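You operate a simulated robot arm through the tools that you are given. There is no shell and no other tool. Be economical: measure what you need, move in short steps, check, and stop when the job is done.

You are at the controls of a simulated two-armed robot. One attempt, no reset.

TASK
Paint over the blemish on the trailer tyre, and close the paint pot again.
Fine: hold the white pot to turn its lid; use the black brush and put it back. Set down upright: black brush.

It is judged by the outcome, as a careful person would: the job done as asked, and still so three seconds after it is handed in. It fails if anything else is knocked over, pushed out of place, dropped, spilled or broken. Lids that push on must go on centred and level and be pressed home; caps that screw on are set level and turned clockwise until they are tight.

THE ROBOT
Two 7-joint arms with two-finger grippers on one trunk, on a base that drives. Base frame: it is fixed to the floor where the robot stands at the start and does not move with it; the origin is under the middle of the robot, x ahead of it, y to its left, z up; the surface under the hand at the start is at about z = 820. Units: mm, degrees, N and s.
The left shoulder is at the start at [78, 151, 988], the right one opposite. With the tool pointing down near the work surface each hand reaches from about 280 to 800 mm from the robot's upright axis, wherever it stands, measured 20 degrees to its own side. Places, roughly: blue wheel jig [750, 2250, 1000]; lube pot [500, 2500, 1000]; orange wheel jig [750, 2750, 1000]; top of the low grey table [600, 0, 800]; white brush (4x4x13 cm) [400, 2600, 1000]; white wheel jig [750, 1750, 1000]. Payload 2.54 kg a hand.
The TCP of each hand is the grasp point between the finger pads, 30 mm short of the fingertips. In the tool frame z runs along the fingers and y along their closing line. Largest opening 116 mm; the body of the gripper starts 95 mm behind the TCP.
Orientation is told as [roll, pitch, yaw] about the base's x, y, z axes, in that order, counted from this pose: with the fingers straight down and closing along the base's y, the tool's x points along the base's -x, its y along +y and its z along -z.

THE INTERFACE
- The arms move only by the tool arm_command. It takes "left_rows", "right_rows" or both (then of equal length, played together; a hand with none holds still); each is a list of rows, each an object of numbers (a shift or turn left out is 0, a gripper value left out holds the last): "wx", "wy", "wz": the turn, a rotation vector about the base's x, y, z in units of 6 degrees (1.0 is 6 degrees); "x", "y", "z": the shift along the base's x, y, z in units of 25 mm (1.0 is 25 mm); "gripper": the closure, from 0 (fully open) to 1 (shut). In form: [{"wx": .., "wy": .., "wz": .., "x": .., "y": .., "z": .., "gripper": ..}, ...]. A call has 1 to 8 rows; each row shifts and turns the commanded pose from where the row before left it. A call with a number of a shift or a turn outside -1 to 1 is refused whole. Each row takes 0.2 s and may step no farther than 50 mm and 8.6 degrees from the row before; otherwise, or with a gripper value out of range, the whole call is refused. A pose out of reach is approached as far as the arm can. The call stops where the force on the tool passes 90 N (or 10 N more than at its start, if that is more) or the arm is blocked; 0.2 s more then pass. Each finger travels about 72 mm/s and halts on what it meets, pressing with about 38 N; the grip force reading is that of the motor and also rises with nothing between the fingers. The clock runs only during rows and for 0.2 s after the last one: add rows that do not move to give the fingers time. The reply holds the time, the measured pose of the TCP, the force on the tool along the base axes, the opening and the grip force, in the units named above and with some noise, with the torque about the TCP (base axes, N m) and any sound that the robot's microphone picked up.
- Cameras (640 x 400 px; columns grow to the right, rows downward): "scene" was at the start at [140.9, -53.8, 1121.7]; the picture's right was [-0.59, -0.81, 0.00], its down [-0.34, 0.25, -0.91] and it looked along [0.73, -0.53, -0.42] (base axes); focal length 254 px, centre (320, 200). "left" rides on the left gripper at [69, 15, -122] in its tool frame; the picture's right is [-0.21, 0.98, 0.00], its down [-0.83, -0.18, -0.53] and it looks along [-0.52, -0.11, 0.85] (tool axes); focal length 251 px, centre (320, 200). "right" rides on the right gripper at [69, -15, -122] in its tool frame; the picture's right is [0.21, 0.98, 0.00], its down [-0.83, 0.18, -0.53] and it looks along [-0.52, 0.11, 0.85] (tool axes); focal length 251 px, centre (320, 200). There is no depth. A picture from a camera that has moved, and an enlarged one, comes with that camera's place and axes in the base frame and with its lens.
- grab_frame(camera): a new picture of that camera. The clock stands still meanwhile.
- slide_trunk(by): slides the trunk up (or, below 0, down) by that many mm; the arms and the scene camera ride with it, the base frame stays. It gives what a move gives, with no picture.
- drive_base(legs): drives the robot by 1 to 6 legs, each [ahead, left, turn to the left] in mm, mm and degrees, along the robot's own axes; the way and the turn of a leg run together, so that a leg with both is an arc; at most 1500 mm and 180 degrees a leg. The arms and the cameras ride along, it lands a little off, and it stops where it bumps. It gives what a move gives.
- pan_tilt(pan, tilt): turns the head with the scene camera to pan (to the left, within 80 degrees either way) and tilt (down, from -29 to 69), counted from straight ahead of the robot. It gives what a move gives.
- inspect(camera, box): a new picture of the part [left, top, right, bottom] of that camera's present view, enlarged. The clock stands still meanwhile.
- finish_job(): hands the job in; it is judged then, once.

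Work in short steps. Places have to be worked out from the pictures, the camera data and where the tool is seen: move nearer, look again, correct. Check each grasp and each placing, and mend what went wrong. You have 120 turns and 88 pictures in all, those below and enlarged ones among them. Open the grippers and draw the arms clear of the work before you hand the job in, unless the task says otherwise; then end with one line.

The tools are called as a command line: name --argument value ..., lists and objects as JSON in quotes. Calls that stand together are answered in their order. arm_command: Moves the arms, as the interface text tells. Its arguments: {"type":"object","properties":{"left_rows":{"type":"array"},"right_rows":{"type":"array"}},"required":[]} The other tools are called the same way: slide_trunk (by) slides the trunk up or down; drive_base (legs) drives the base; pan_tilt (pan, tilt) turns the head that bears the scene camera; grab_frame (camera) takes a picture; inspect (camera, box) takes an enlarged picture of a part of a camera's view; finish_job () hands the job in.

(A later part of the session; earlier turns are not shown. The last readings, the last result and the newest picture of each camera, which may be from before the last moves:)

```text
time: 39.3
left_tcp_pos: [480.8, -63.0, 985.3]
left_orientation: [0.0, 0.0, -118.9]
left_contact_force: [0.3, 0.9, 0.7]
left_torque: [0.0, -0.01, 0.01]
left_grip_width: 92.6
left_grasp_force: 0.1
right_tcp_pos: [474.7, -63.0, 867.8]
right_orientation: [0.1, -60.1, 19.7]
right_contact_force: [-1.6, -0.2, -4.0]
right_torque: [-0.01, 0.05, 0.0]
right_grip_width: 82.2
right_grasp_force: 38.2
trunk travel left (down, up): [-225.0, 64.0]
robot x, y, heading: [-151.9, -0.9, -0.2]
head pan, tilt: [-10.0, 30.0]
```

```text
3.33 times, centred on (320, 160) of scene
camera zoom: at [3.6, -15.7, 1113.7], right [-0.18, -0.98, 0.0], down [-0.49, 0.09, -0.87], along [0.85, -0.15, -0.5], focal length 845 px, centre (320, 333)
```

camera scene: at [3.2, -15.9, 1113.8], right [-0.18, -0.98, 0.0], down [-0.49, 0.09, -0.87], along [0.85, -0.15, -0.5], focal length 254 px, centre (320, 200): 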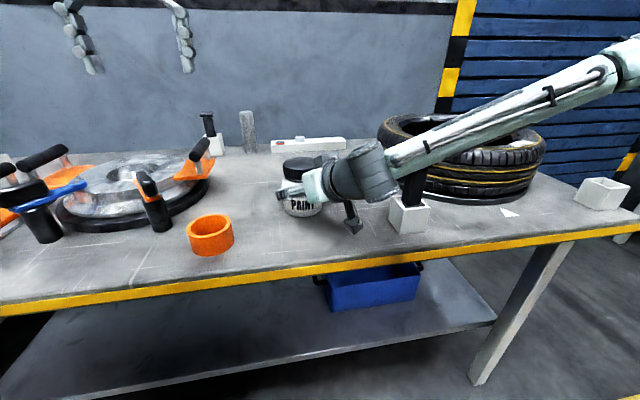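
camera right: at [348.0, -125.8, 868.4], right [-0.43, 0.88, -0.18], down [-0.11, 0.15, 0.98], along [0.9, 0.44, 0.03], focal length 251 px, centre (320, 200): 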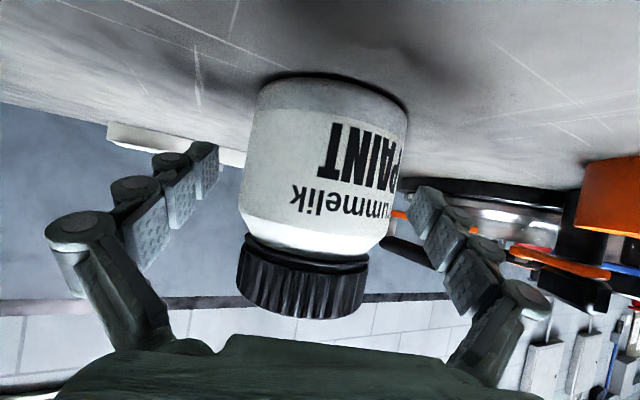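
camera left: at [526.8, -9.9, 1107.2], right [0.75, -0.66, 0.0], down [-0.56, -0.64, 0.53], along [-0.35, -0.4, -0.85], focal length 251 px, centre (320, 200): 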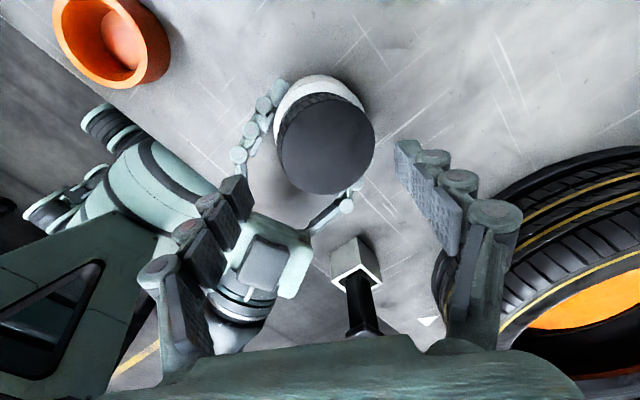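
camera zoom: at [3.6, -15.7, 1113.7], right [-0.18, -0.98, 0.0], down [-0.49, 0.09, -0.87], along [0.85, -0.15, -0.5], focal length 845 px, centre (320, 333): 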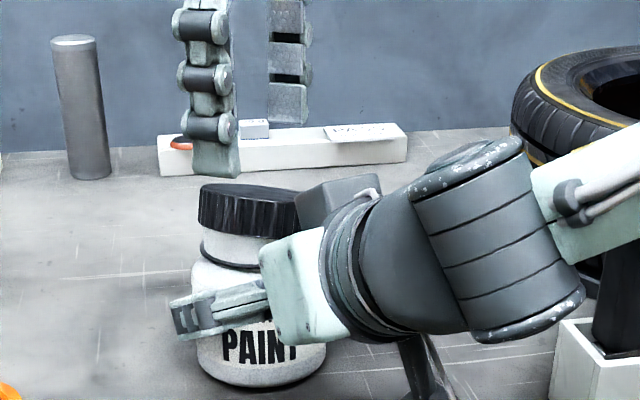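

The lid sits higher with neck showing, but its centre now reads nearer x≈488, so the pot may have slipped or leaned. I check with the right hand's camera.

grab_frame --camera "right"

pan_tilt --pan 0 --tilt 25

inspect --camera "left" --box '[230, 60, 430, 240]'

```text
56 pictures are left
camera right: at [348.0, -125.7, 868.3], right [-0.43, 0.88, -0.18], down [-0.11, 0.15, 0.98], along [0.9, 0.44, 0.03], focal length 251 px, centre (320, 200)
```

right: 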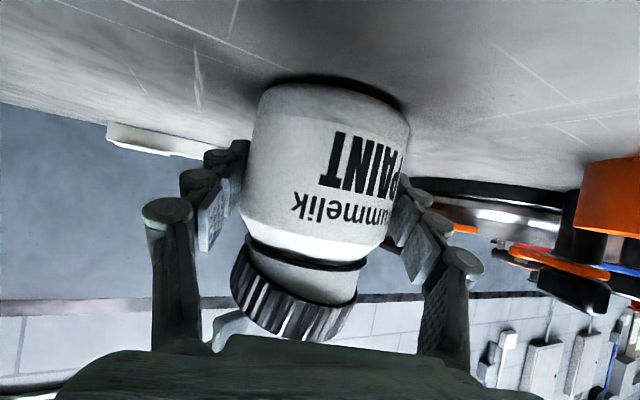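

```text
time: 40.0
left_tcp_pos: [480.3, -63.8, 985.1]
left_orientation: [0.0, 0.0, -118.9]
left_contact_force: [-0.4, 0.4, -0.8]
left_torque: [0.0, 0.02, 0.0]
left_grip_width: 92.8
left_grasp_force: 0.1
right_tcp_pos: [474.8, -63.3, 868.2]
right_orientation: [0.2, -60.1, 19.6]
right_contact_force: [-0.2, -0.2, -3.5]
right_torque: [-0.02, 0.06, 0.02]
right_grip_width: 82.2
right_grasp_force: 38.3
trunk travel left (down, up): [-225.0, 64.0]
robot x, y, heading: [-150.7, 2.0, -0.2]
head pan, tilt: [0.0, 25.0]
```

```text
2.22 times, centred on (330, 150) of left
camera zoom: at [526.8, -9.8, 1107.1], right [0.75, -0.66, 0.0], down [-0.56, -0.64, 0.53], along [-0.35, -0.4, -0.85], focal length 559 px, centre (298, 311)
```

zoom: 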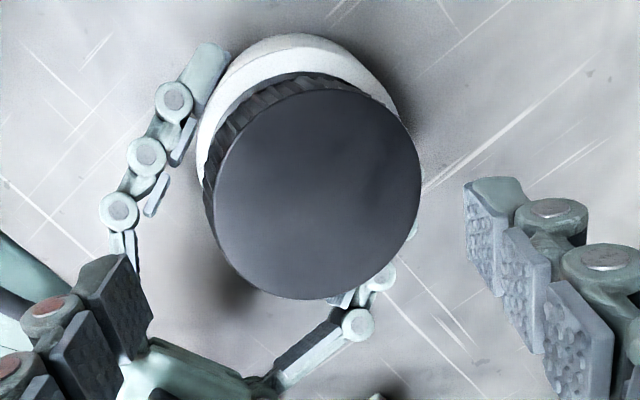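

The lid seems shifted a little on the neck, toward +x, and may be nearly free. I centre the left hand on it (486,-61), go down deeper for a better grip, and close.

arm_command --left_rows '[{"x": 0.22, "y": 0.1, "gripper": 0.12}, {"z": -0.9}, {"z": -0.9}, {}]'

grab_frame --camera "left"

inspect --camera "scene" --box '[220, 100, 380, 220]'

```text
time: 41.0
left_tcp_pos: [485.0, -60.9, 940.5]
left_orientation: [0.0, -0.1, -118.9]
left_contact_force: [1.1, -1.3, -0.4]
left_torque: [0.02, -0.02, 0.01]
left_grip_width: 102.3
left_grasp_force: 0.1
right_tcp_pos: [474.7, -64.3, 868.1]
right_orientation: [0.3, -60.1, 19.6]
right_contact_force: [0.2, -0.3, -5.4]
right_torque: [-0.01, 0.04, -0.03]
right_grip_width: 82.3
right_grasp_force: 38.6
trunk travel left (down, up): [-225.0, 64.0]
robot x, y, heading: [-150.2, -1.8, -0.0]
head pan, tilt: [0.0, 25.0]
```

```text
54 pictures are left
camera left: at [532.8, -8.1, 1062.4], right [0.75, -0.66, 0.0], down [-0.56, -0.64, 0.53], along [-0.35, -0.4, -0.85], focal length 251 px, centre (320, 200)
```

left: 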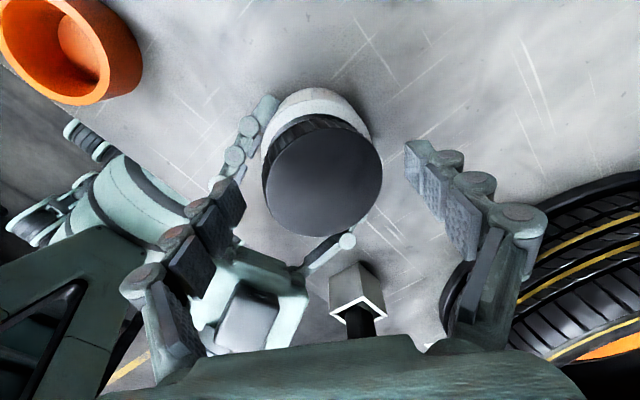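

```text
3.33 times, centred on (300, 160) of scene
camera zoom: at [6.7, -0.1, 1121.6], right [0.0, -1.0, 0.0], down [-0.42, 0.0, -0.91], along [0.91, 0.0, -0.42], focal length 845 px, centre (387, 333)
```

zoom: 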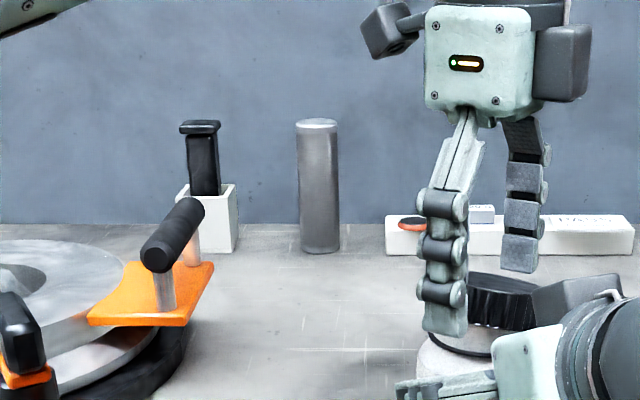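

Lid centre reads (486,-64): good. I close on it.

arm_command --left_rows '[{"y": -0.1, "gripper": 0.3}, {"gripper": 0.38}, {"gripper": 1}, {}]'

```text
time: 42.0
left_tcp_pos: [485.9, -63.3, 942.5]
left_orientation: [0.0, 0.0, -118.8]
left_contact_force: [-1.7, 0.1, 2.5]
left_torque: [0.05, 0.04, -0.03]
left_grip_width: 72.4
left_grasp_force: 38.0
right_tcp_pos: [475.9, -64.2, 867.5]
right_orientation: [0.2, -60.1, 19.6]
right_contact_force: [1.0, -0.4, -5.4]
right_torque: [0.04, 0.1, 0.01]
right_grip_width: 82.1
right_grasp_force: 37.9
trunk travel left (down, up): [-225.0, 64.0]
robot x, y, heading: [-152.6, -0.5, -0.2]
head pan, tilt: [0.0, 25.0]
```

Now 72.4 mm, a true diameter grip, with little force. I test by lifting 3 mm.

arm_command --left_rows '[{"z": 0.06}, {"z": 0.06}]'

```text
time: 42.6
left_tcp_pos: [486.1, -62.4, 943.3]
left_orientation: [0.1, 0.0, -118.9]
left_contact_force: [0.1, 0.0, 0.1]
left_torque: [0.01, 0.03, 0.0]
left_grip_width: 72.1
left_grasp_force: 37.6
right_tcp_pos: [475.5, -63.6, 867.4]
right_orientation: [0.2, -60.1, 19.5]
right_contact_force: [0.5, -0.3, -4.7]
right_torque: [0.01, 0.03, 0.0]
right_grip_width: 81.9
right_grasp_force: 38.1
trunk travel left (down, up): [-225.0, 64.0]
robot x, y, heading: [-150.9, -1.5, -0.3]
head pan, tilt: [0.0, 25.0]
```

Almost no force, so the lid looks free. I lift further in small steps.

arm_command --left_rows '[{"z": 0.15}, {"z": 0.15}, {"z": 0.3}]'

inspect --camera "scene" --box '[260, 80, 460, 240]'

grab_frame --camera "right"

```text
time: 43.4
left_tcp_pos: [485.6, -61.8, 958.6]
left_orientation: [0.0, -0.1, -118.9]
left_contact_force: [1.8, -0.7, -1.3]
left_torque: [-0.01, -0.07, -0.01]
left_grip_width: 71.9
left_grasp_force: 37.9
right_tcp_pos: [474.9, -64.7, 867.3]
right_orientation: [0.2, -60.1, 19.7]
right_contact_force: [-4.2, 0.4, -3.2]
right_torque: [-0.07, -0.13, 0.02]
right_grip_width: 82.2
right_grasp_force: 38.1
trunk travel left (down, up): [-225.0, 64.0]
robot x, y, heading: [-152.1, 0.7, -0.3]
head pan, tilt: [0.0, 25.0]
```

```text
2.50 times, centred on (360, 160) of scene
camera zoom: at [6.7, -0.1, 1121.6], right [0.0, -1.0, 0.0], down [-0.42, 0.0, -0.91], along [0.91, 0.0, -0.42], focal length 634 px, centre (220, 300)
```

zoom: 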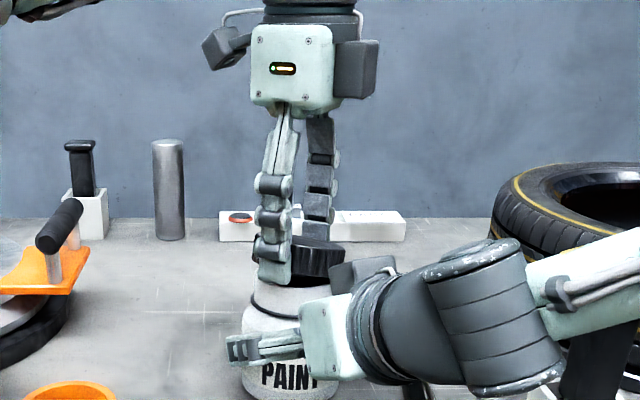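

```text
51 pictures are left
camera right: at [348.0, -125.8, 868.4], right [-0.43, 0.88, -0.18], down [-0.11, 0.15, 0.98], along [0.9, 0.44, 0.03], focal length 251 px, centre (320, 200)
```

right: 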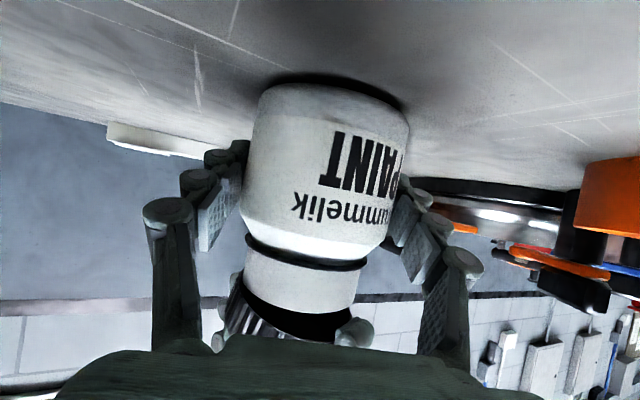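

The lid is off. I lift it clear and carry it, still held, to the left side.

arm_command --left_rows '[{"z": 0.8}, {"z": 0.8}, {"z": 0.4, "y": 0.5}, {"y": 1}, {"y": 1}, {"y": 1}, {"y": 1}, {"y": 1}]'

grab_frame --camera "scene"

```text
time: 45.2
left_tcp_pos: [486.2, 75.6, 1009.4]
left_orientation: [0.0, 0.1, -118.8]
left_contact_force: [-0.7, -0.9, -0.2]
left_torque: [-0.01, 0.02, -0.02]
left_grip_width: 72.2
left_grasp_force: 37.9
right_tcp_pos: [474.7, -64.5, 868.7]
right_orientation: [0.2, -60.0, 19.6]
right_contact_force: [1.0, 0.0, -4.1]
right_torque: [-0.03, 0.05, -0.02]
right_grip_width: 82.1
right_grasp_force: 37.7
trunk travel left (down, up): [-225.0, 64.0]
robot x, y, heading: [-154.1, -1.6, -0.0]
head pan, tilt: [0.0, 25.0]
```

```text
50 pictures are left
camera scene: at [6.7, 0.2, 1121.6], right [0.0, -1.0, 0.0], down [-0.42, 0.0, -0.91], along [0.91, 0.0, -0.42], focal length 254 px, centre (320, 200)
```

scene: 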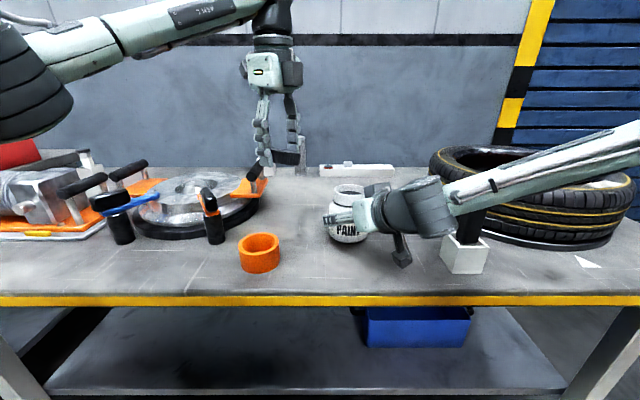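

Now the right hand eases down 1 mm, opens, and rises straight up off the pot.

arm_command --left_rows '[{"y": 1}, {"y": 1}, {}, {}, {}, {}, {}, {}]' --right_rows '[{"z": -0.04}, {"gripper": 0.2}, {"gripper": 0.05}, {"gripper": 0}, {"z": 1}, {"z": 1}, {"z": 1}, {"z": 1}]'

grab_frame --camera "right"

grab_frame --camera "scene"

```text
time: 47.0
left_tcp_pos: [486.1, 125.2, 1010.0]
left_orientation: [0.1, 0.1, -118.9]
left_contact_force: [0.1, 0.6, -0.1]
left_torque: [0.03, 0.01, 0.0]
left_grip_width: 72.2
left_grasp_force: 37.8
right_tcp_pos: [472.9, -63.7, 967.7]
right_orientation: [0.1, -60.1, 19.7]
right_contact_force: [-0.2, -0.4, 0.4]
right_torque: [-0.01, 0.01, -0.02]
right_grip_width: 116.0
right_grasp_force: 0.1
trunk travel left (down, up): [-225.0, 64.0]
robot x, y, heading: [-148.6, 1.3, 0.1]
head pan, tilt: [0.0, 25.0]
```

```text
49 pictures are left
camera right: at [345.9, -125.6, 968.2], right [-0.43, 0.88, -0.19], down [-0.11, 0.15, 0.98], along [0.9, 0.44, 0.03], focal length 251 px, centre (320, 200)
```

right: 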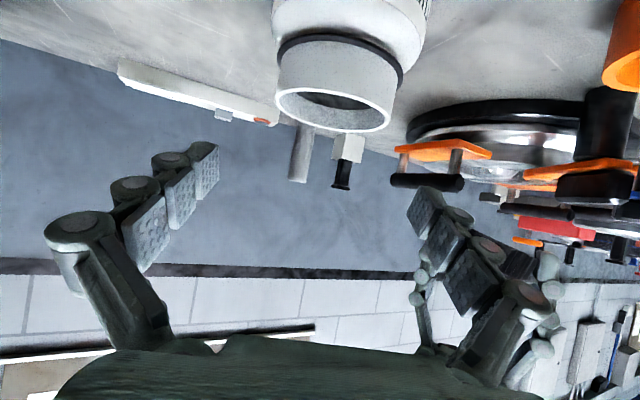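

```text
48 pictures are left
camera scene: at [6.1, 0.1, 1121.7], right [0.0, -1.0, 0.0], down [-0.42, 0.0, -0.91], along [0.91, 0.0, -0.42], focal length 254 px, centre (320, 200)
```

scene: 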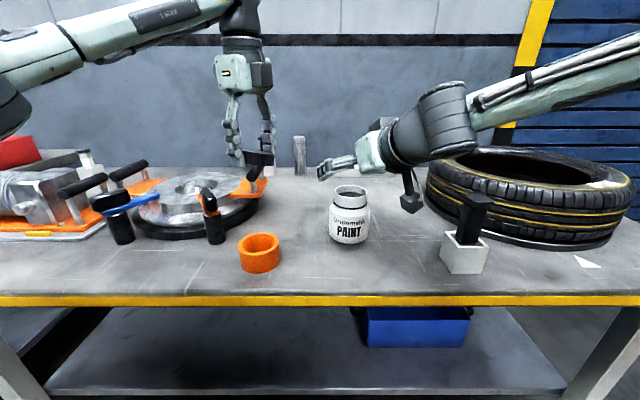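

The pot stands open and upright. The right hand now rises, turns back to straight down and goes over the brush.

arm_command --right_rows '[{"wz": -0.83, "z": 1}, {"wz": -0.83, "z": 1}, {"wz": -0.83, "z": 1, "y": -1}, {"wz": -0.83, "z": 1, "y": -1}, {"wy": 1, "y": -1, "z": 0.3}, {"wy": 1, "y": -1, "z": 0.3}, {"wy": 1, "y": -1, "z": 0.3}, {"wy": 1, "y": -1, "z": 0.3}]'

arm_command --right_rows '[{"wy": 1, "y": -1, "x": -0.7}, {"wy": 1, "y": -0.8, "x": -0.7}, {"wy": 1, "x": -0.7}, {"wy": 1, "x": -0.7}, {"wy": 1, "x": -0.7}, {"wy": 1, "x": -0.7}]'

grab_frame --camera "right"

inspect --camera "scene" --box '[310, 150, 530, 290]'

```text
time: 48.8
left_tcp_pos: [486.4, 124.3, 1007.6]
left_orientation: [0.0, -0.1, -118.8]
left_contact_force: [1.0, -0.2, -0.5]
left_torque: [0.01, 0.0, 0.01]
left_grip_width: 72.1
left_grasp_force: 38.0
right_tcp_pos: [473.7, -215.6, 1096.5]
right_orientation: [0.1, -36.0, -0.2]
right_contact_force: [-0.2, -0.1, 0.3]
right_torque: [-0.01, 0.0, -0.02]
right_grip_width: 115.9
right_grasp_force: 0.1
trunk travel left (down, up): [-225.0, 64.0]
robot x, y, heading: [-150.2, -2.4, -0.4]
head pan, tilt: [0.0, 25.0]
```

```text
time: 50.2
left_tcp_pos: [485.1, 125.0, 1008.4]
left_orientation: [0.1, 0.0, -119.0]
left_contact_force: [0.1, 0.4, -0.3]
left_torque: [-0.01, 0.02, -0.01]
left_grip_width: 71.8
left_grasp_force: 38.2
right_tcp_pos: [369.5, -258.6, 1098.3]
right_orientation: [0.0, 0.0, 0.0]
right_contact_force: [-0.1, -0.1, 1.2]
right_torque: [0.05, -0.03, 0.0]
right_grip_width: 116.3
right_grasp_force: 0.1
trunk travel left (down, up): [-225.0, 64.0]
robot x, y, heading: [-151.2, 0.7, -0.2]
head pan, tilt: [0.0, 25.0]
```

```text
47 pictures are left
camera right: at [300.0, -274.2, 1219.3], right [-0.21, 0.98, 0.0], down [0.83, 0.18, 0.53], along [0.52, 0.11, -0.85], focal length 251 px, centre (320, 200)
```

right: 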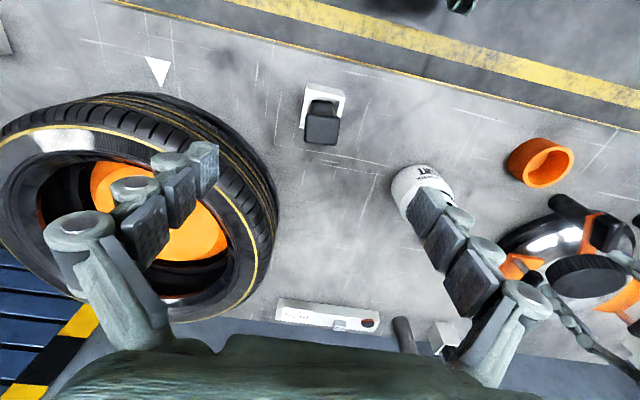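

```text
2.86 times, centred on (420, 220) of scene
camera zoom: at [6.4, 0.0, 1121.7], right [0.0, -1.0, 0.0], down [-0.42, 0.0, -0.91], along [0.91, 0.0, -0.42], focal length 724 px, centre (34, 143)
```

zoom: 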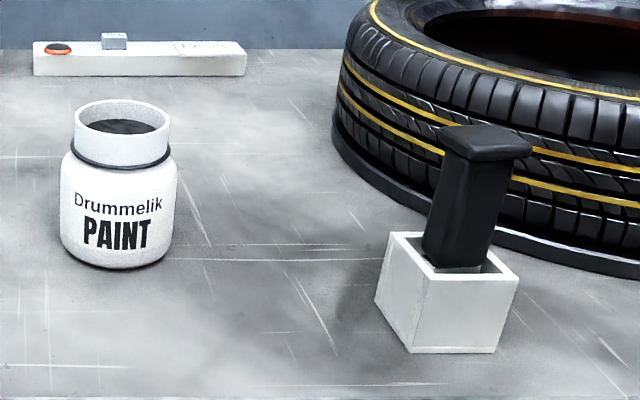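

Pot mouth centre ≈(480,-63,918). The brush top is about (375,-257,≈950). I lower toward it and look closer.

arm_command --right_rows '[{"z": -1, "x": 0.2, "y": 0.05}, {"z": -1}, {"z": -1}]'

inspect --camera "right" --box '[220, 60, 440, 200]'

inspect --camera "scene" --box '[380, 130, 560, 280]'

```text
time: 51.0
left_tcp_pos: [486.4, 125.4, 1009.1]
left_orientation: [0.0, 0.1, -118.9]
left_contact_force: [0.3, -1.1, 0.2]
left_torque: [-0.01, -0.01, -0.02]
left_grip_width: 72.3
left_grasp_force: 37.8
right_tcp_pos: [374.4, -256.2, 1022.2]
right_orientation: [-0.2, -0.1, -0.2]
right_contact_force: [0.4, 1.3, 0.4]
right_torque: [0.03, -0.02, -0.03]
right_grip_width: 116.0
right_grasp_force: 0.0
trunk travel left (down, up): [-225.0, 64.0]
robot x, y, heading: [-152.9, -1.3, -0.2]
head pan, tilt: [0.0, 25.0]
```

```text
2.86 times, centred on (330, 130) of right
camera zoom: at [305.1, -272.7, 1143.5], right [-0.21, 0.98, 0.0], down [0.83, 0.18, 0.54], along [0.52, 0.11, -0.84], focal length 718 px, centre (291, 400)
```

zoom: 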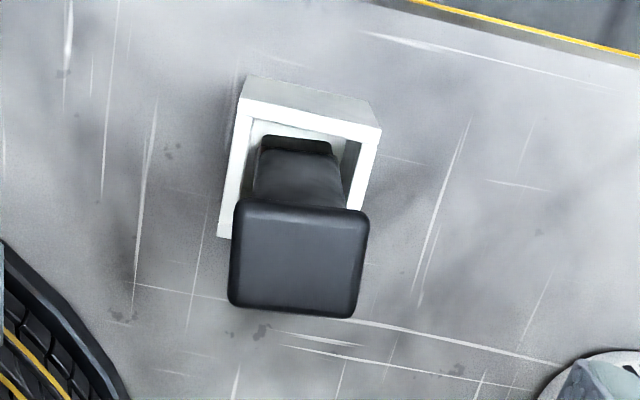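

```text
2.67 times, centred on (470, 205) of scene
camera zoom: at [6.5, -0.2, 1121.7], right [0.0, -1.0, 0.0], down [-0.42, 0.0, -0.91], along [0.91, 0.0, -0.42], focal length 676 px, centre (-80, 187)
```

zoom: 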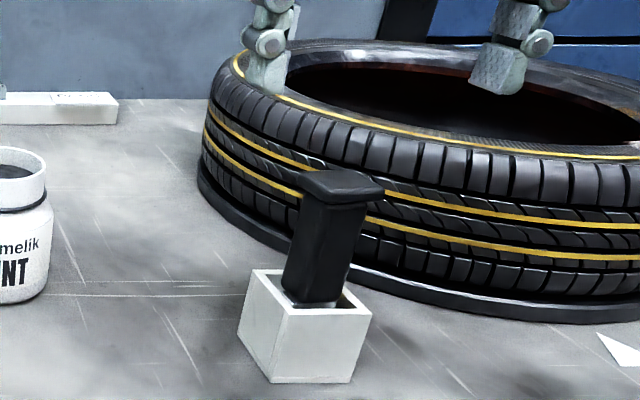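

The cap flares over the handle, so I'll take the handle from the front with near-horizontal fingers below the cap. For arm room I drive back another 120 mm first.

drive_base --legs '[[-120, 0, 0]]'

arm_command --right_rows '[{"wy": -1, "z": 0.5}, {"wy": -1, "z": 0.5}, {"wy": -1}, {"wy": -1}, {"wy": -1}, {"wy": -1}, {"wy": -1}, {"wy": -1}]'

arm_command --right_rows '[{"wy": -1}, {"wy": -1}, {"wy": -1}, {"wy": -1}, {"wz": 0.5, "wy": -0.5}, {"wz": 0.5}]'

```text
time: 52.2
left_tcp_pos: [364.2, 125.4, 1008.5]
left_orientation: [0.0, 0.0, -119.0]
left_contact_force: [-0.7, 0.0, 0.1]
left_torque: [-0.01, -0.01, -0.01]
left_grip_width: 71.9
left_grasp_force: 37.8
right_tcp_pos: [252.5, -257.6, 1022.7]
right_orientation: [-0.1, -0.1, -0.2]
right_contact_force: [-0.3, -0.3, 0.1]
right_torque: [0.01, -0.05, 0.0]
right_grip_width: 116.1
right_grasp_force: 0.1
trunk travel left (down, up): [-225.0, 64.0]
robot x, y, heading: [-277.2, -2.3, -0.5]
head pan, tilt: [0.0, 25.0]
```

```text
time: 54.0
left_tcp_pos: [365.4, 124.6, 1007.9]
left_orientation: [0.0, 0.0, -119.1]
left_contact_force: [0.4, 0.1, 0.2]
left_torque: [-0.01, -0.02, -0.01]
left_grip_width: 71.6
left_grasp_force: 38.3
right_tcp_pos: [253.3, -258.4, 1047.9]
right_orientation: [0.1, -48.2, -0.3]
right_contact_force: [0.6, 0.5, 0.0]
right_torque: [0.01, -0.01, -0.01]
right_grip_width: 115.9
right_grasp_force: 0.0
trunk travel left (down, up): [-225.0, 64.0]
robot x, y, heading: [-271.9, 3.8, -0.5]
head pan, tilt: [0.0, 25.0]
```

```text
time: 55.4
left_tcp_pos: [366.4, 124.9, 1009.1]
left_orientation: [0.0, 0.0, -119.0]
left_contact_force: [-1.5, -0.3, 0.0]
left_torque: [0.03, 0.0, 0.02]
left_grip_width: 71.9
left_grasp_force: 38.4
right_tcp_pos: [252.9, -257.6, 1047.7]
right_orientation: [0.3, -75.1, 5.5]
right_contact_force: [0.1, 0.4, 0.4]
right_torque: [0.0, 0.02, 0.04]
right_grip_width: 116.1
right_grasp_force: 0.0
trunk travel left (down, up): [-225.0, 64.0]
robot x, y, heading: [-271.6, -1.6, 0.0]
head pan, tilt: [0.0, 25.0]
```

Fingers now point forward. I descend ahead of the brush to z≈912.

arm_command --right_rows '[{"z": -1, "x": 0.4}, {"z": -1, "x": 0.4}, {"z": -1, "x": 0.4}, {"z": -1, "x": 0.4}, {"z": -1, "x": 0.4}, {"z": -0.4, "x": 0.2}]'

grab_frame --camera "right"

grab_frame --camera "scene"

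```text
time: 56.8
left_tcp_pos: [365.9, 124.4, 1008.3]
left_orientation: [0.0, 0.0, -119.0]
left_contact_force: [0.3, 0.4, -0.3]
left_torque: [-0.01, 0.01, -0.03]
left_grip_width: 72.0
left_grasp_force: 38.2
right_tcp_pos: [308.8, -255.9, 912.2]
right_orientation: [0.4, -75.1, 5.6]
right_contact_force: [-0.7, -0.1, 0.0]
right_torque: [0.01, -0.04, 0.0]
right_grip_width: 115.6
right_grasp_force: 0.0
trunk travel left (down, up): [-225.0, 64.0]
robot x, y, heading: [-268.6, -0.7, -0.3]
head pan, tilt: [0.0, 25.0]
```

```text
43 pictures are left
camera right: at [174.9, -285.7, 875.9], right [-0.15, 0.97, -0.21], down [-0.32, 0.15, 0.94], along [0.93, 0.21, 0.29], focal length 251 px, centre (320, 200)
```

right: 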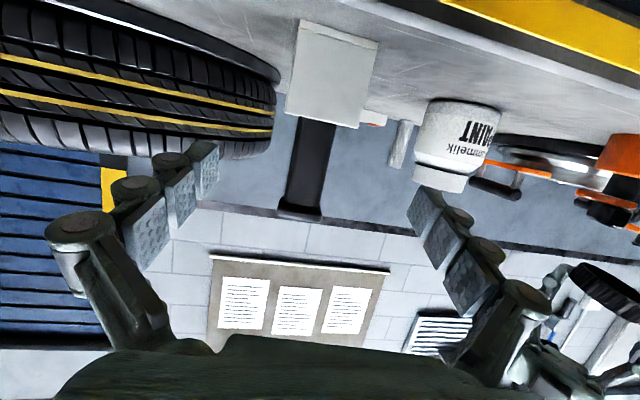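

```text
42 pictures are left
camera scene: at [-114.8, 0.0, 1121.7], right [0.0, -1.0, 0.0], down [-0.42, 0.0, -0.91], along [0.91, 0.0, -0.42], focal length 254 px, centre (320, 200)
```

scene: 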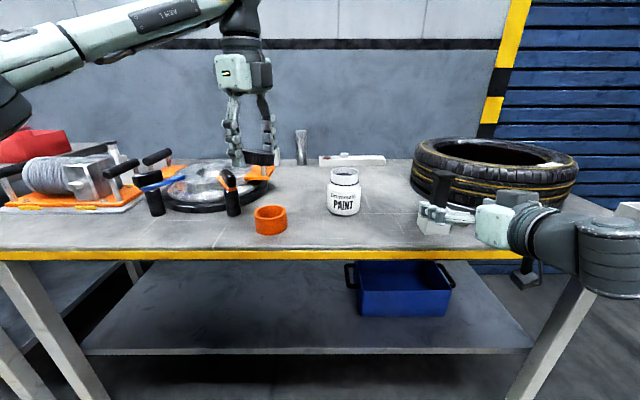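

The handle (z 876–940, y≈-257) lies right ahead. I advance to x≈376 and close.

arm_command --right_rows '[{"x": 0.9}, {"x": 0.9}, {"x": 0.9, "y": -0.04}, {"gripper": 0.4}, {"gripper": 0.65}, {"gripper": 0.75}, {"gripper": 1}, {}]'

grab_frame --camera "right"

inspect --camera "scene" --box '[380, 140, 540, 260]'

```text
time: 58.6
left_tcp_pos: [365.1, 124.5, 1009.5]
left_orientation: [0.1, 0.0, -119.0]
left_contact_force: [-0.4, -0.2, 0.3]
left_torque: [0.0, -0.02, 0.0]
left_grip_width: 71.7
left_grasp_force: 37.5
right_tcp_pos: [375.5, -258.9, 913.0]
right_orientation: [0.4, -75.1, 5.5]
right_contact_force: [-0.4, 1.0, 1.1]
right_torque: [0.09, -0.01, 0.02]
right_grip_width: 28.5
right_grasp_force: 37.8
trunk travel left (down, up): [-225.0, 64.0]
robot x, y, heading: [-272.1, 1.8, -0.3]
head pan, tilt: [0.0, 25.0]
```

```text
41 pictures are left
camera right: at [242.1, -287.5, 876.8], right [-0.15, 0.97, -0.21], down [-0.32, 0.15, 0.94], along [0.93, 0.21, 0.29], focal length 251 px, centre (320, 200)
```

right: 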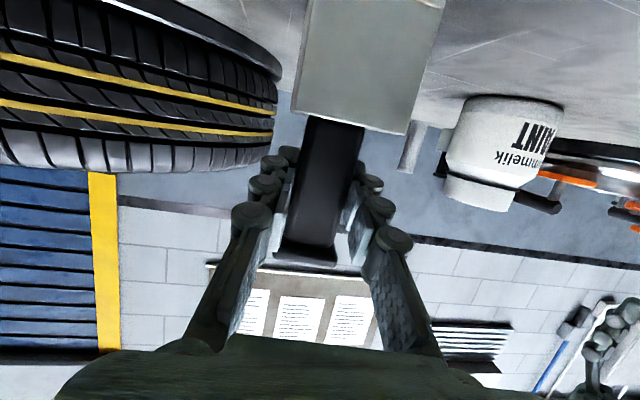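

```text
3.33 times, centred on (460, 200) of scene
camera zoom: at [-115.0, 0.1, 1121.7], right [0.0, -1.0, 0.0], down [-0.42, 0.0, -0.91], along [0.91, 0.0, -0.42], focal length 845 px, centre (-147, 200)
```

zoom: 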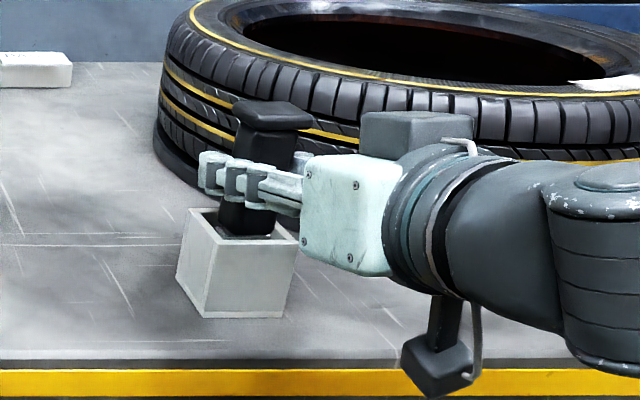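

The handle is gripped (28.5 mm). I lift it straight up out of the holder.

arm_command --right_rows '[{"z": 0.5}, {"z": 0.5}, {"z": 0.5}, {"z": 0.5}, {"z": 0.8}, {"z": 0.8}, {"z": 0.8}, {"z": 0.8}]'

grab_frame --camera "right"

inspect --camera "scene" --box '[320, 100, 540, 260]'

```text
time: 60.4
left_tcp_pos: [365.1, 125.4, 1009.0]
left_orientation: [0.1, -0.1, -119.0]
left_contact_force: [-0.1, 0.4, 0.2]
left_torque: [-0.03, 0.01, 0.0]
left_grip_width: 71.9
left_grasp_force: 37.9
right_tcp_pos: [375.4, -257.7, 1043.3]
right_orientation: [0.4, -75.1, 5.5]
right_contact_force: [-0.3, 0.3, -0.6]
right_torque: [0.01, 0.03, -0.02]
right_grip_width: 28.3
right_grasp_force: 37.5
trunk travel left (down, up): [-225.0, 64.0]
robot x, y, heading: [-276.4, 1.6, -0.3]
head pan, tilt: [0.0, 25.0]
```

```text
39 pictures are left
camera right: at [241.4, -287.2, 1007.1], right [-0.15, 0.97, -0.21], down [-0.32, 0.15, 0.94], along [0.93, 0.21, 0.29], focal length 251 px, centre (320, 200)
```

right: 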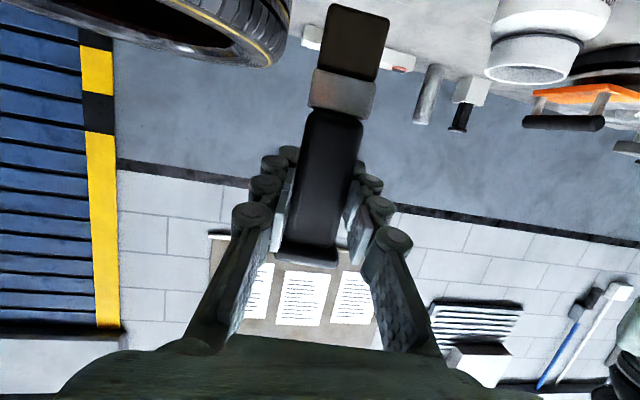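

```text
2.50 times, centred on (430, 180) of scene
camera zoom: at [-115.0, 0.1, 1121.7], right [0.0, -1.0, 0.0], down [-0.42, 0.0, -0.91], along [0.91, 0.0, -0.42], focal length 634 px, centre (45, 250)
```

zoom: 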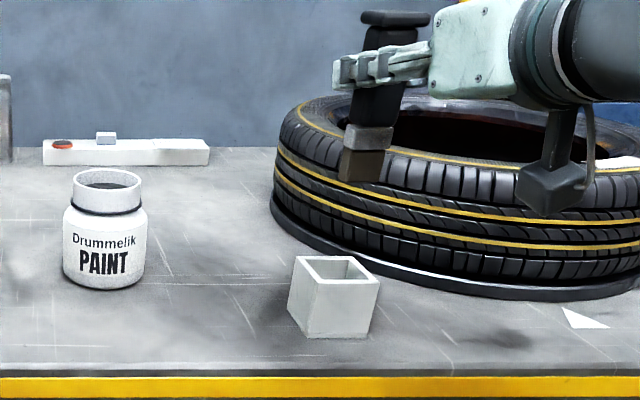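

The brush is out: tip ≈85 mm below the TCP, upright. I carry it over the pot mouth at this height.

arm_command --right_rows '[{"x": 0.52, "y": 0.97}, {"x": 0.52, "y": 0.97}, {"x": 0.52, "y": 0.97}, {"x": 0.52, "y": 0.97}, {"x": 0.52, "y": 0.97}, {"x": 0.52, "y": 0.97}, {"x": 0.52, "y": 0.97}, {"x": 0.52, "y": 0.97}]'

inspect --camera "scene" --box '[260, 100, 460, 240]'

inspect --camera "right" --box '[240, 0, 480, 160]'

```text
time: 62.2
left_tcp_pos: [365.7, 123.7, 1008.4]
left_orientation: [0.0, -0.1, -118.9]
left_contact_force: [-0.5, 0.4, -0.4]
left_torque: [0.02, 0.01, 0.03]
left_grip_width: 72.0
left_grasp_force: 37.5
right_tcp_pos: [475.1, -71.4, 1043.1]
right_orientation: [0.5, -75.3, 5.4]
right_contact_force: [0.1, -0.8, 0.4]
right_torque: [-0.01, 0.04, 0.02]
right_grip_width: 28.3
right_grasp_force: 37.9
right hand out of reach, approached as far as the arm can: row 8
trunk travel left (down, up): [-225.0, 64.0]
robot x, y, heading: [-275.0, -2.1, -0.3]
head pan, tilt: [0.0, 25.0]
```

```text
2.86 times, centred on (360, 170) of scene
camera zoom: at [-114.6, -0.2, 1121.7], right [0.0, -1.0, 0.0], down [-0.42, 0.0, -0.91], along [0.91, 0.0, -0.42], focal length 724 px, centre (206, 286)
```

zoom: 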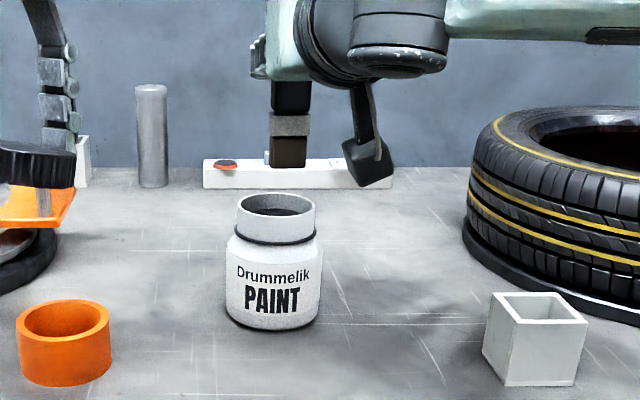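

```text
2.50 times, centred on (360, 80) of right
camera zoom: at [342.0, -100.2, 1006.9], right [-0.16, 0.97, -0.21], down [-0.32, 0.15, 0.94], along [0.93, 0.21, 0.29], focal length 629 px, centre (220, 500)
```

zoom: 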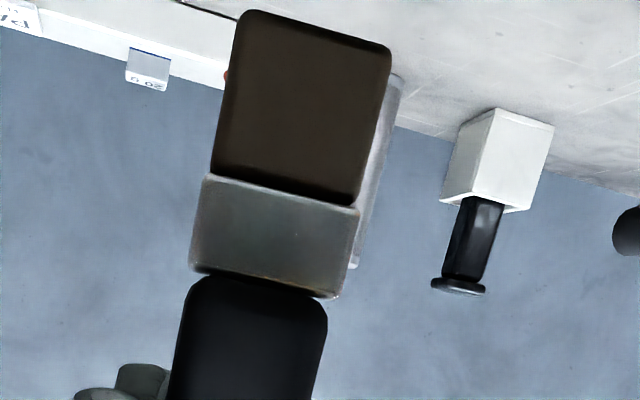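

At the edge of reach by a few mm. I lower to keep the tip just above the rim, then correct by (+5,+8).

arm_command --right_rows '[{"z": -0.9}, {"x": 0.2, "y": 0.33}]'

inspect --camera "scene" --box '[290, 120, 410, 220]'

```text
time: 62.8
left_tcp_pos: [365.0, 125.1, 1009.4]
left_orientation: [0.1, 0.0, -119.0]
left_contact_force: [0.5, 0.8, -0.8]
left_torque: [-0.01, 0.03, -0.02]
left_grip_width: 72.0
left_grasp_force: 37.8
right_tcp_pos: [474.9, -71.7, 1021.1]
right_orientation: [0.5, -75.1, 5.4]
right_contact_force: [0.1, 0.9, -0.2]
right_torque: [-0.01, 0.0, 0.0]
right_grip_width: 28.3
right_grasp_force: 37.6
right hand out of reach, approached as far as the arm can: row 2
trunk travel left (down, up): [-225.0, 64.0]
robot x, y, heading: [-270.5, 2.1, -0.2]
head pan, tilt: [0.0, 25.0]
```

```text
4.00 times, centred on (350, 170) of scene
camera zoom: at [-114.9, 0.0, 1121.7], right [0.0, -1.0, 0.0], down [-0.42, 0.0, -0.91], along [0.91, 0.0, -0.42], focal length 1014 px, centre (200, 320)
```

zoom: 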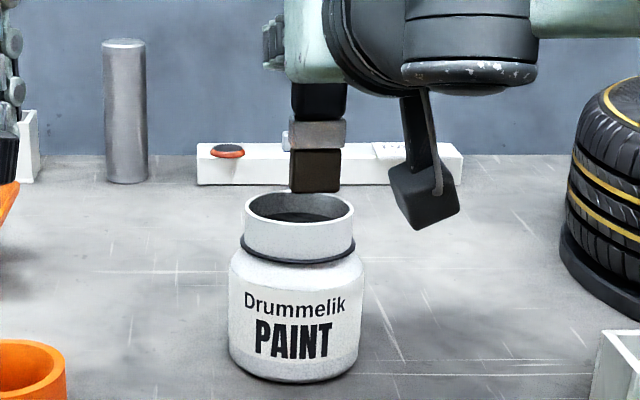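

Still limited; I shift the base 40 mm ahead and 30 mm left, then correct with the arm.

drive_base --legs '[[40, 30, 0]]'

```text
time: 63.8
left_tcp_pos: [404.8, 154.0, 1007.8]
left_orientation: [-0.1, -0.1, -119.0]
left_contact_force: [0.2, -1.1, -0.4]
left_torque: [-0.02, 0.02, 0.01]
left_grip_width: 72.3
left_grasp_force: 37.9
right_tcp_pos: [514.7, -43.8, 1019.3]
right_orientation: [0.4, -75.0, 5.4]
right_contact_force: [0.5, -0.1, -0.4]
right_torque: [-0.01, -0.01, -0.03]
right_grip_width: 28.5
right_grasp_force: 38.5
trunk travel left (down, up): [-225.0, 64.0]
robot x, y, heading: [-233.0, 30.4, -0.1]
head pan, tilt: [0.0, 25.0]
```

Now the arm corrects back to (479,-64).

arm_command --right_rows '[{"x": -0.72, "y": -0.4}, {"x": -0.71, "y": -0.4}, {}]'

inspect --camera "scene" --box '[290, 120, 410, 220]'

grab_frame --camera "right"

```text
time: 64.6
left_tcp_pos: [404.0, 154.0, 1008.5]
left_orientation: [0.0, 0.0, -119.0]
left_contact_force: [0.2, 0.8, -1.2]
left_torque: [0.01, 0.0, -0.01]
left_grip_width: 71.9
left_grasp_force: 37.8
right_tcp_pos: [476.6, -62.5, 1020.0]
right_orientation: [0.5, -75.0, 5.3]
right_contact_force: [-0.6, 0.0, -1.0]
right_torque: [-0.01, 0.02, 0.01]
right_grip_width: 28.3
right_grasp_force: 37.3
trunk travel left (down, up): [-225.0, 64.0]
robot x, y, heading: [-234.8, 28.7, -0.1]
head pan, tilt: [0.0, 25.0]
```

```text
4.00 times, centred on (350, 170) of scene
camera zoom: at [-75.5, 29.6, 1121.7], right [0.0, -1.0, 0.0], down [-0.42, 0.0, -0.91], along [0.91, 0.0, -0.42], focal length 1014 px, centre (200, 320)
```

zoom: 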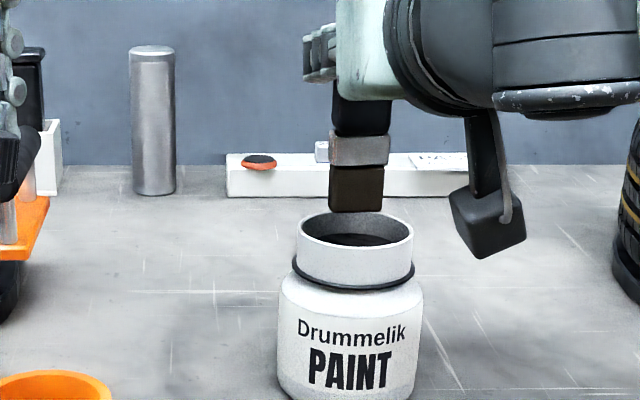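

```text
33 pictures are left
camera right: at [343.8, -91.1, 984.8], right [-0.15, 0.97, -0.2], down [-0.32, 0.15, 0.94], along [0.93, 0.21, 0.29], focal length 251 px, centre (320, 200)
```

right: 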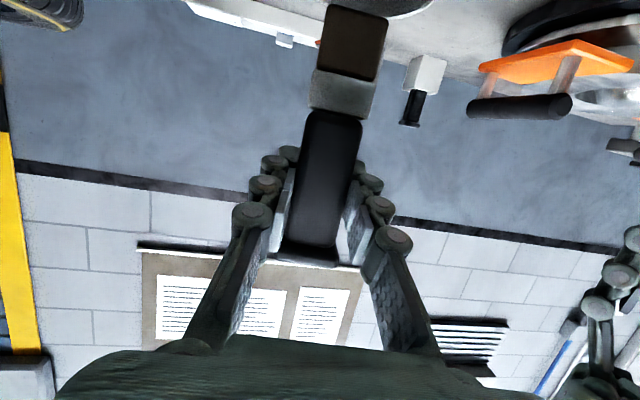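

Lateral alignment is good; I shift x +4 mm and dip to tip z≈890.

arm_command --right_rows '[{"x": 0.18}, {"z": -0.6}, {"z": -0.6}, {"z": -0.5}]'

inspect --camera "scene" --box '[290, 120, 410, 220]'

```text
time: 65.6
left_tcp_pos: [400.9, 153.4, 1012.1]
left_orientation: [0.3, 0.1, -119.0]
left_contact_force: [0.4, -0.1, -0.6]
left_torque: [0.03, -0.01, 0.02]
left_grip_width: 71.9
left_grasp_force: 37.6
right_tcp_pos: [479.4, -62.7, 997.7]
right_orientation: [0.5, -76.9, 5.2]
right_contact_force: [-1.6, -3.8, 45.8]
right_torque: [-0.35, 0.22, -0.04]
right_grip_width: 28.2
right_grasp_force: 37.8
trunk travel left (down, up): [-225.0, 64.0]
robot x, y, heading: [-234.4, 34.1, -0.1]
head pan, tilt: [0.0, 25.0]
```

```text
4.00 times, centred on (350, 170) of scene
camera zoom: at [-80.3, 29.9, 1123.6], right [0.0, -1.0, 0.0], down [-0.42, 0.0, -0.91], along [0.91, 0.0, -0.42], focal length 1014 px, centre (200, 320)
```

zoom: 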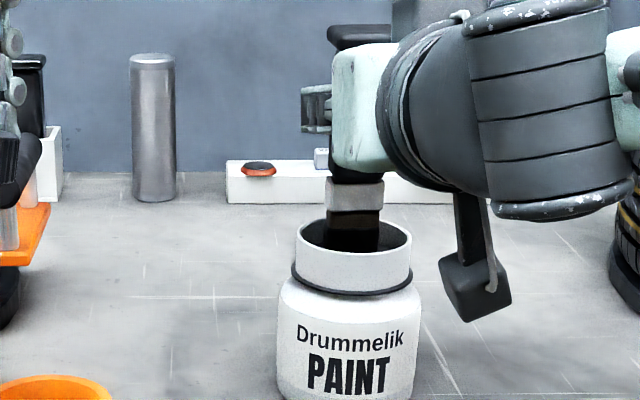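

The bristles meet the paint surface (46 N); that is a sufficient dip. I back off straight up.

arm_command --right_rows '[{"z": 0.5}, {"z": 0.3}, {}]'

inspect --camera "scene" --box '[290, 120, 410, 220]'

```text
time: 66.4
left_tcp_pos: [403.4, 152.8, 1009.2]
left_orientation: [0.0, 0.0, -119.0]
left_contact_force: [-0.1, 0.4, 0.2]
left_torque: [-0.03, -0.03, 0.0]
left_grip_width: 71.8
left_grasp_force: 38.2
right_tcp_pos: [481.6, -61.4, 997.2]
right_orientation: [0.5, -74.9, 5.5]
right_contact_force: [5.1, -1.0, 9.7]
right_torque: [-0.09, -0.44, -0.02]
right_grip_width: 27.8
right_grasp_force: 37.6
trunk travel left (down, up): [-225.0, 64.0]
robot x, y, heading: [-235.3, 30.8, -0.3]
head pan, tilt: [0.0, 25.0]
```

```text
4.00 times, centred on (350, 170) of scene
camera zoom: at [-76.2, 29.5, 1121.6], right [0.0, -1.0, 0.0], down [-0.42, 0.0, -0.91], along [0.91, 0.0, -0.42], focal length 1014 px, centre (200, 320)
```

zoom: 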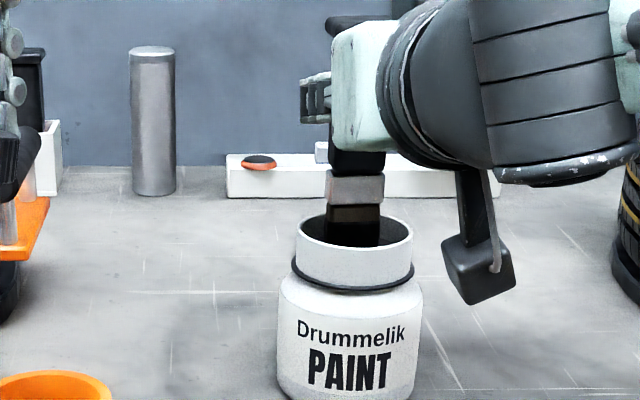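

I lift the brush clear of the pot and check the bristles.

arm_command --right_rows '[{"z": 0.6}, {"z": 0.8}, {"z": 0.8}]'

inspect --camera "right" --box '[240, 0, 480, 160]'

```text
time: 67.2
left_tcp_pos: [404.3, 152.5, 1008.5]
left_orientation: [-0.1, -0.1, -119.0]
left_contact_force: [-0.2, -0.8, -0.4]
left_torque: [-0.02, -0.05, 0.01]
left_grip_width: 72.2
left_grasp_force: 38.2
right_tcp_pos: [483.3, -62.2, 1052.7]
right_orientation: [0.6, -75.1, 5.3]
right_contact_force: [-0.4, 1.0, -1.2]
right_torque: [-0.01, 0.0, -0.04]
right_grip_width: 28.4
right_grasp_force: 38.4
trunk travel left (down, up): [-225.0, 64.0]
robot x, y, heading: [-231.0, 27.2, -0.4]
head pan, tilt: [0.0, 25.0]
```

```text
2.50 times, centred on (360, 80) of right
camera zoom: at [349.1, -91.2, 1017.4], right [-0.15, 0.97, -0.2], down [-0.32, 0.15, 0.94], along [0.94, 0.21, 0.29], focal length 629 px, centre (220, 500)
```

zoom: 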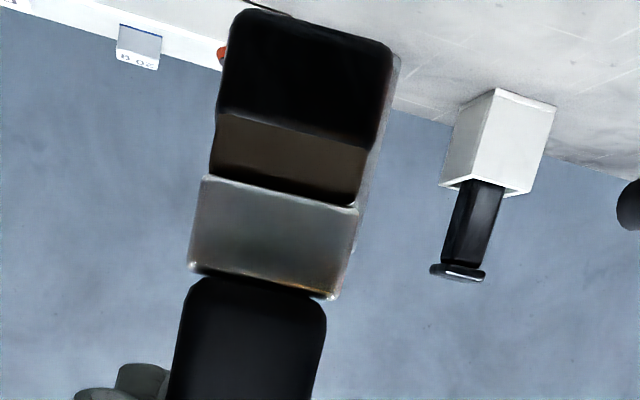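

The bristles are wet black. I carry the brush at safe height to above the blemish near (453,-505).

arm_command --right_rows '[{"y": -1, "z": 0.15}, {"y": -1, "z": 0.15}, {"y": -1, "z": 0.15}, {"y": -1, "z": 0.15}, {"y": -1}, {"y": -1}, {"y": -1}, {"y": -1}]'

arm_command --right_rows '[{"y": -1, "x": -0.2}, {"y": -1, "x": -0.2}, {"y": -1, "x": -0.2}, {"y": -1, "x": -0.2}, {"y": -1, "x": -0.2}, {"y": -1, "x": -0.2}, {"y": -1}, {"y": -1}]'

pan_tilt --pan -38 --tilt 22

grab_frame --camera "scene"

grab_frame --camera "right"

```text
time: 69.0
left_tcp_pos: [404.1, 154.6, 1008.1]
left_orientation: [0.1, 0.0, -119.0]
left_contact_force: [-0.3, 0.2, -0.2]
left_torque: [0.01, 0.03, 0.01]
left_grip_width: 72.1
left_grasp_force: 38.4
right_tcp_pos: [483.2, -262.4, 1068.1]
right_orientation: [0.5, -75.1, 5.4]
right_contact_force: [0.2, 0.3, -0.4]
right_torque: [0.01, 0.01, -0.01]
right_grip_width: 28.2
right_grasp_force: 38.4
trunk travel left (down, up): [-225.0, 64.0]
robot x, y, heading: [-236.6, 29.7, -0.5]
head pan, tilt: [0.0, 25.0]
```

```text
time: 70.8
left_tcp_pos: [404.3, 153.0, 1008.7]
left_orientation: [0.0, -0.1, -118.9]
left_contact_force: [0.4, -0.9, 0.6]
left_torque: [-0.02, -0.02, 0.0]
left_grip_width: 72.0
left_grasp_force: 38.0
right_tcp_pos: [452.1, -463.9, 1070.0]
right_orientation: [0.7, -75.2, 5.2]
right_contact_force: [-1.7, -0.7, -0.9]
right_torque: [0.02, 0.03, -0.02]
right_grip_width: 28.1
right_grasp_force: 38.1
trunk travel left (down, up): [-225.0, 64.0]
robot x, y, heading: [-234.6, 30.3, -0.3]
head pan, tilt: [0.0, 25.0]
```

```text
time: 71.9
left_tcp_pos: [405.1, 153.5, 1008.7]
left_orientation: [0.0, -0.1, -119.0]
left_contact_force: [-1.1, 0.0, -0.3]
left_torque: [-0.01, -0.03, 0.0]
left_grip_width: 72.0
left_grasp_force: 37.5
right_tcp_pos: [453.0, -462.9, 1068.9]
right_orientation: [0.5, -75.0, 5.3]
right_contact_force: [0.5, -0.2, -1.5]
right_torque: [-0.01, 0.0, -0.02]
right_grip_width: 28.2
right_grasp_force: 37.2
trunk travel left (down, up): [-225.0, 64.0]
robot x, y, heading: [-234.8, 31.3, -0.1]
head pan, tilt: [-38.0, 22.0]
```

```text
29 pictures are left
camera scene: at [-94.8, -27.5, 1126.5], right [-0.62, -0.79, 0.0], down [-0.29, 0.23, -0.93], along [0.73, -0.57, -0.37], focal length 254 px, centre (320, 200)
```

scene: 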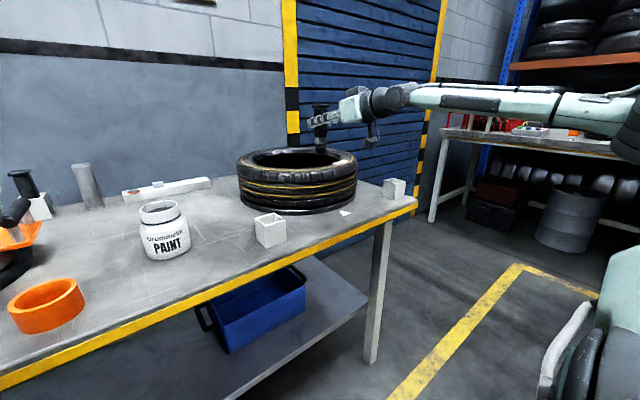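

```text
28 pictures are left
camera right: at [318.9, -492.0, 1033.7], right [-0.15, 0.97, -0.21], down [-0.32, 0.15, 0.94], along [0.93, 0.21, 0.29], focal length 251 px, centre (320, 200)
```

right: 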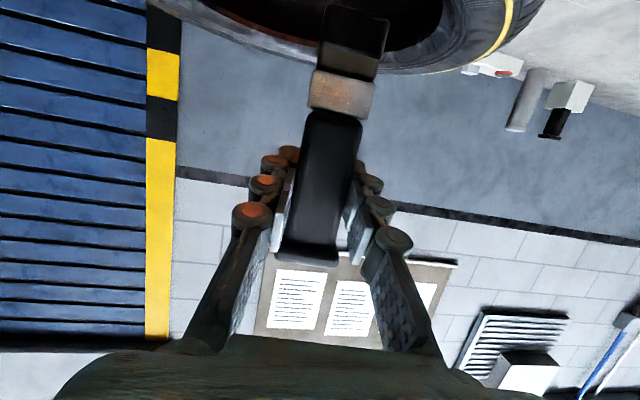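

I zoom on brush and tyre in the scene view.

inspect --camera "scene" --box '[230, 90, 390, 220]'

```text
3.08 times, centred on (310, 155) of scene
camera zoom: at [-94.8, -27.5, 1126.5], right [-0.62, -0.79, 0.0], down [-0.29, 0.23, -0.93], along [0.73, -0.57, -0.37], focal length 780 px, centre (351, 338)
```

zoom: 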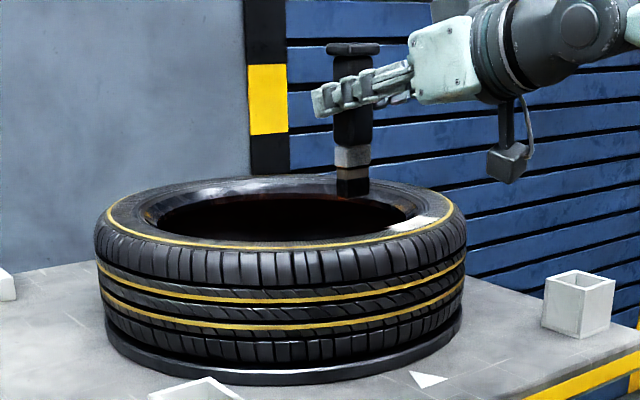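

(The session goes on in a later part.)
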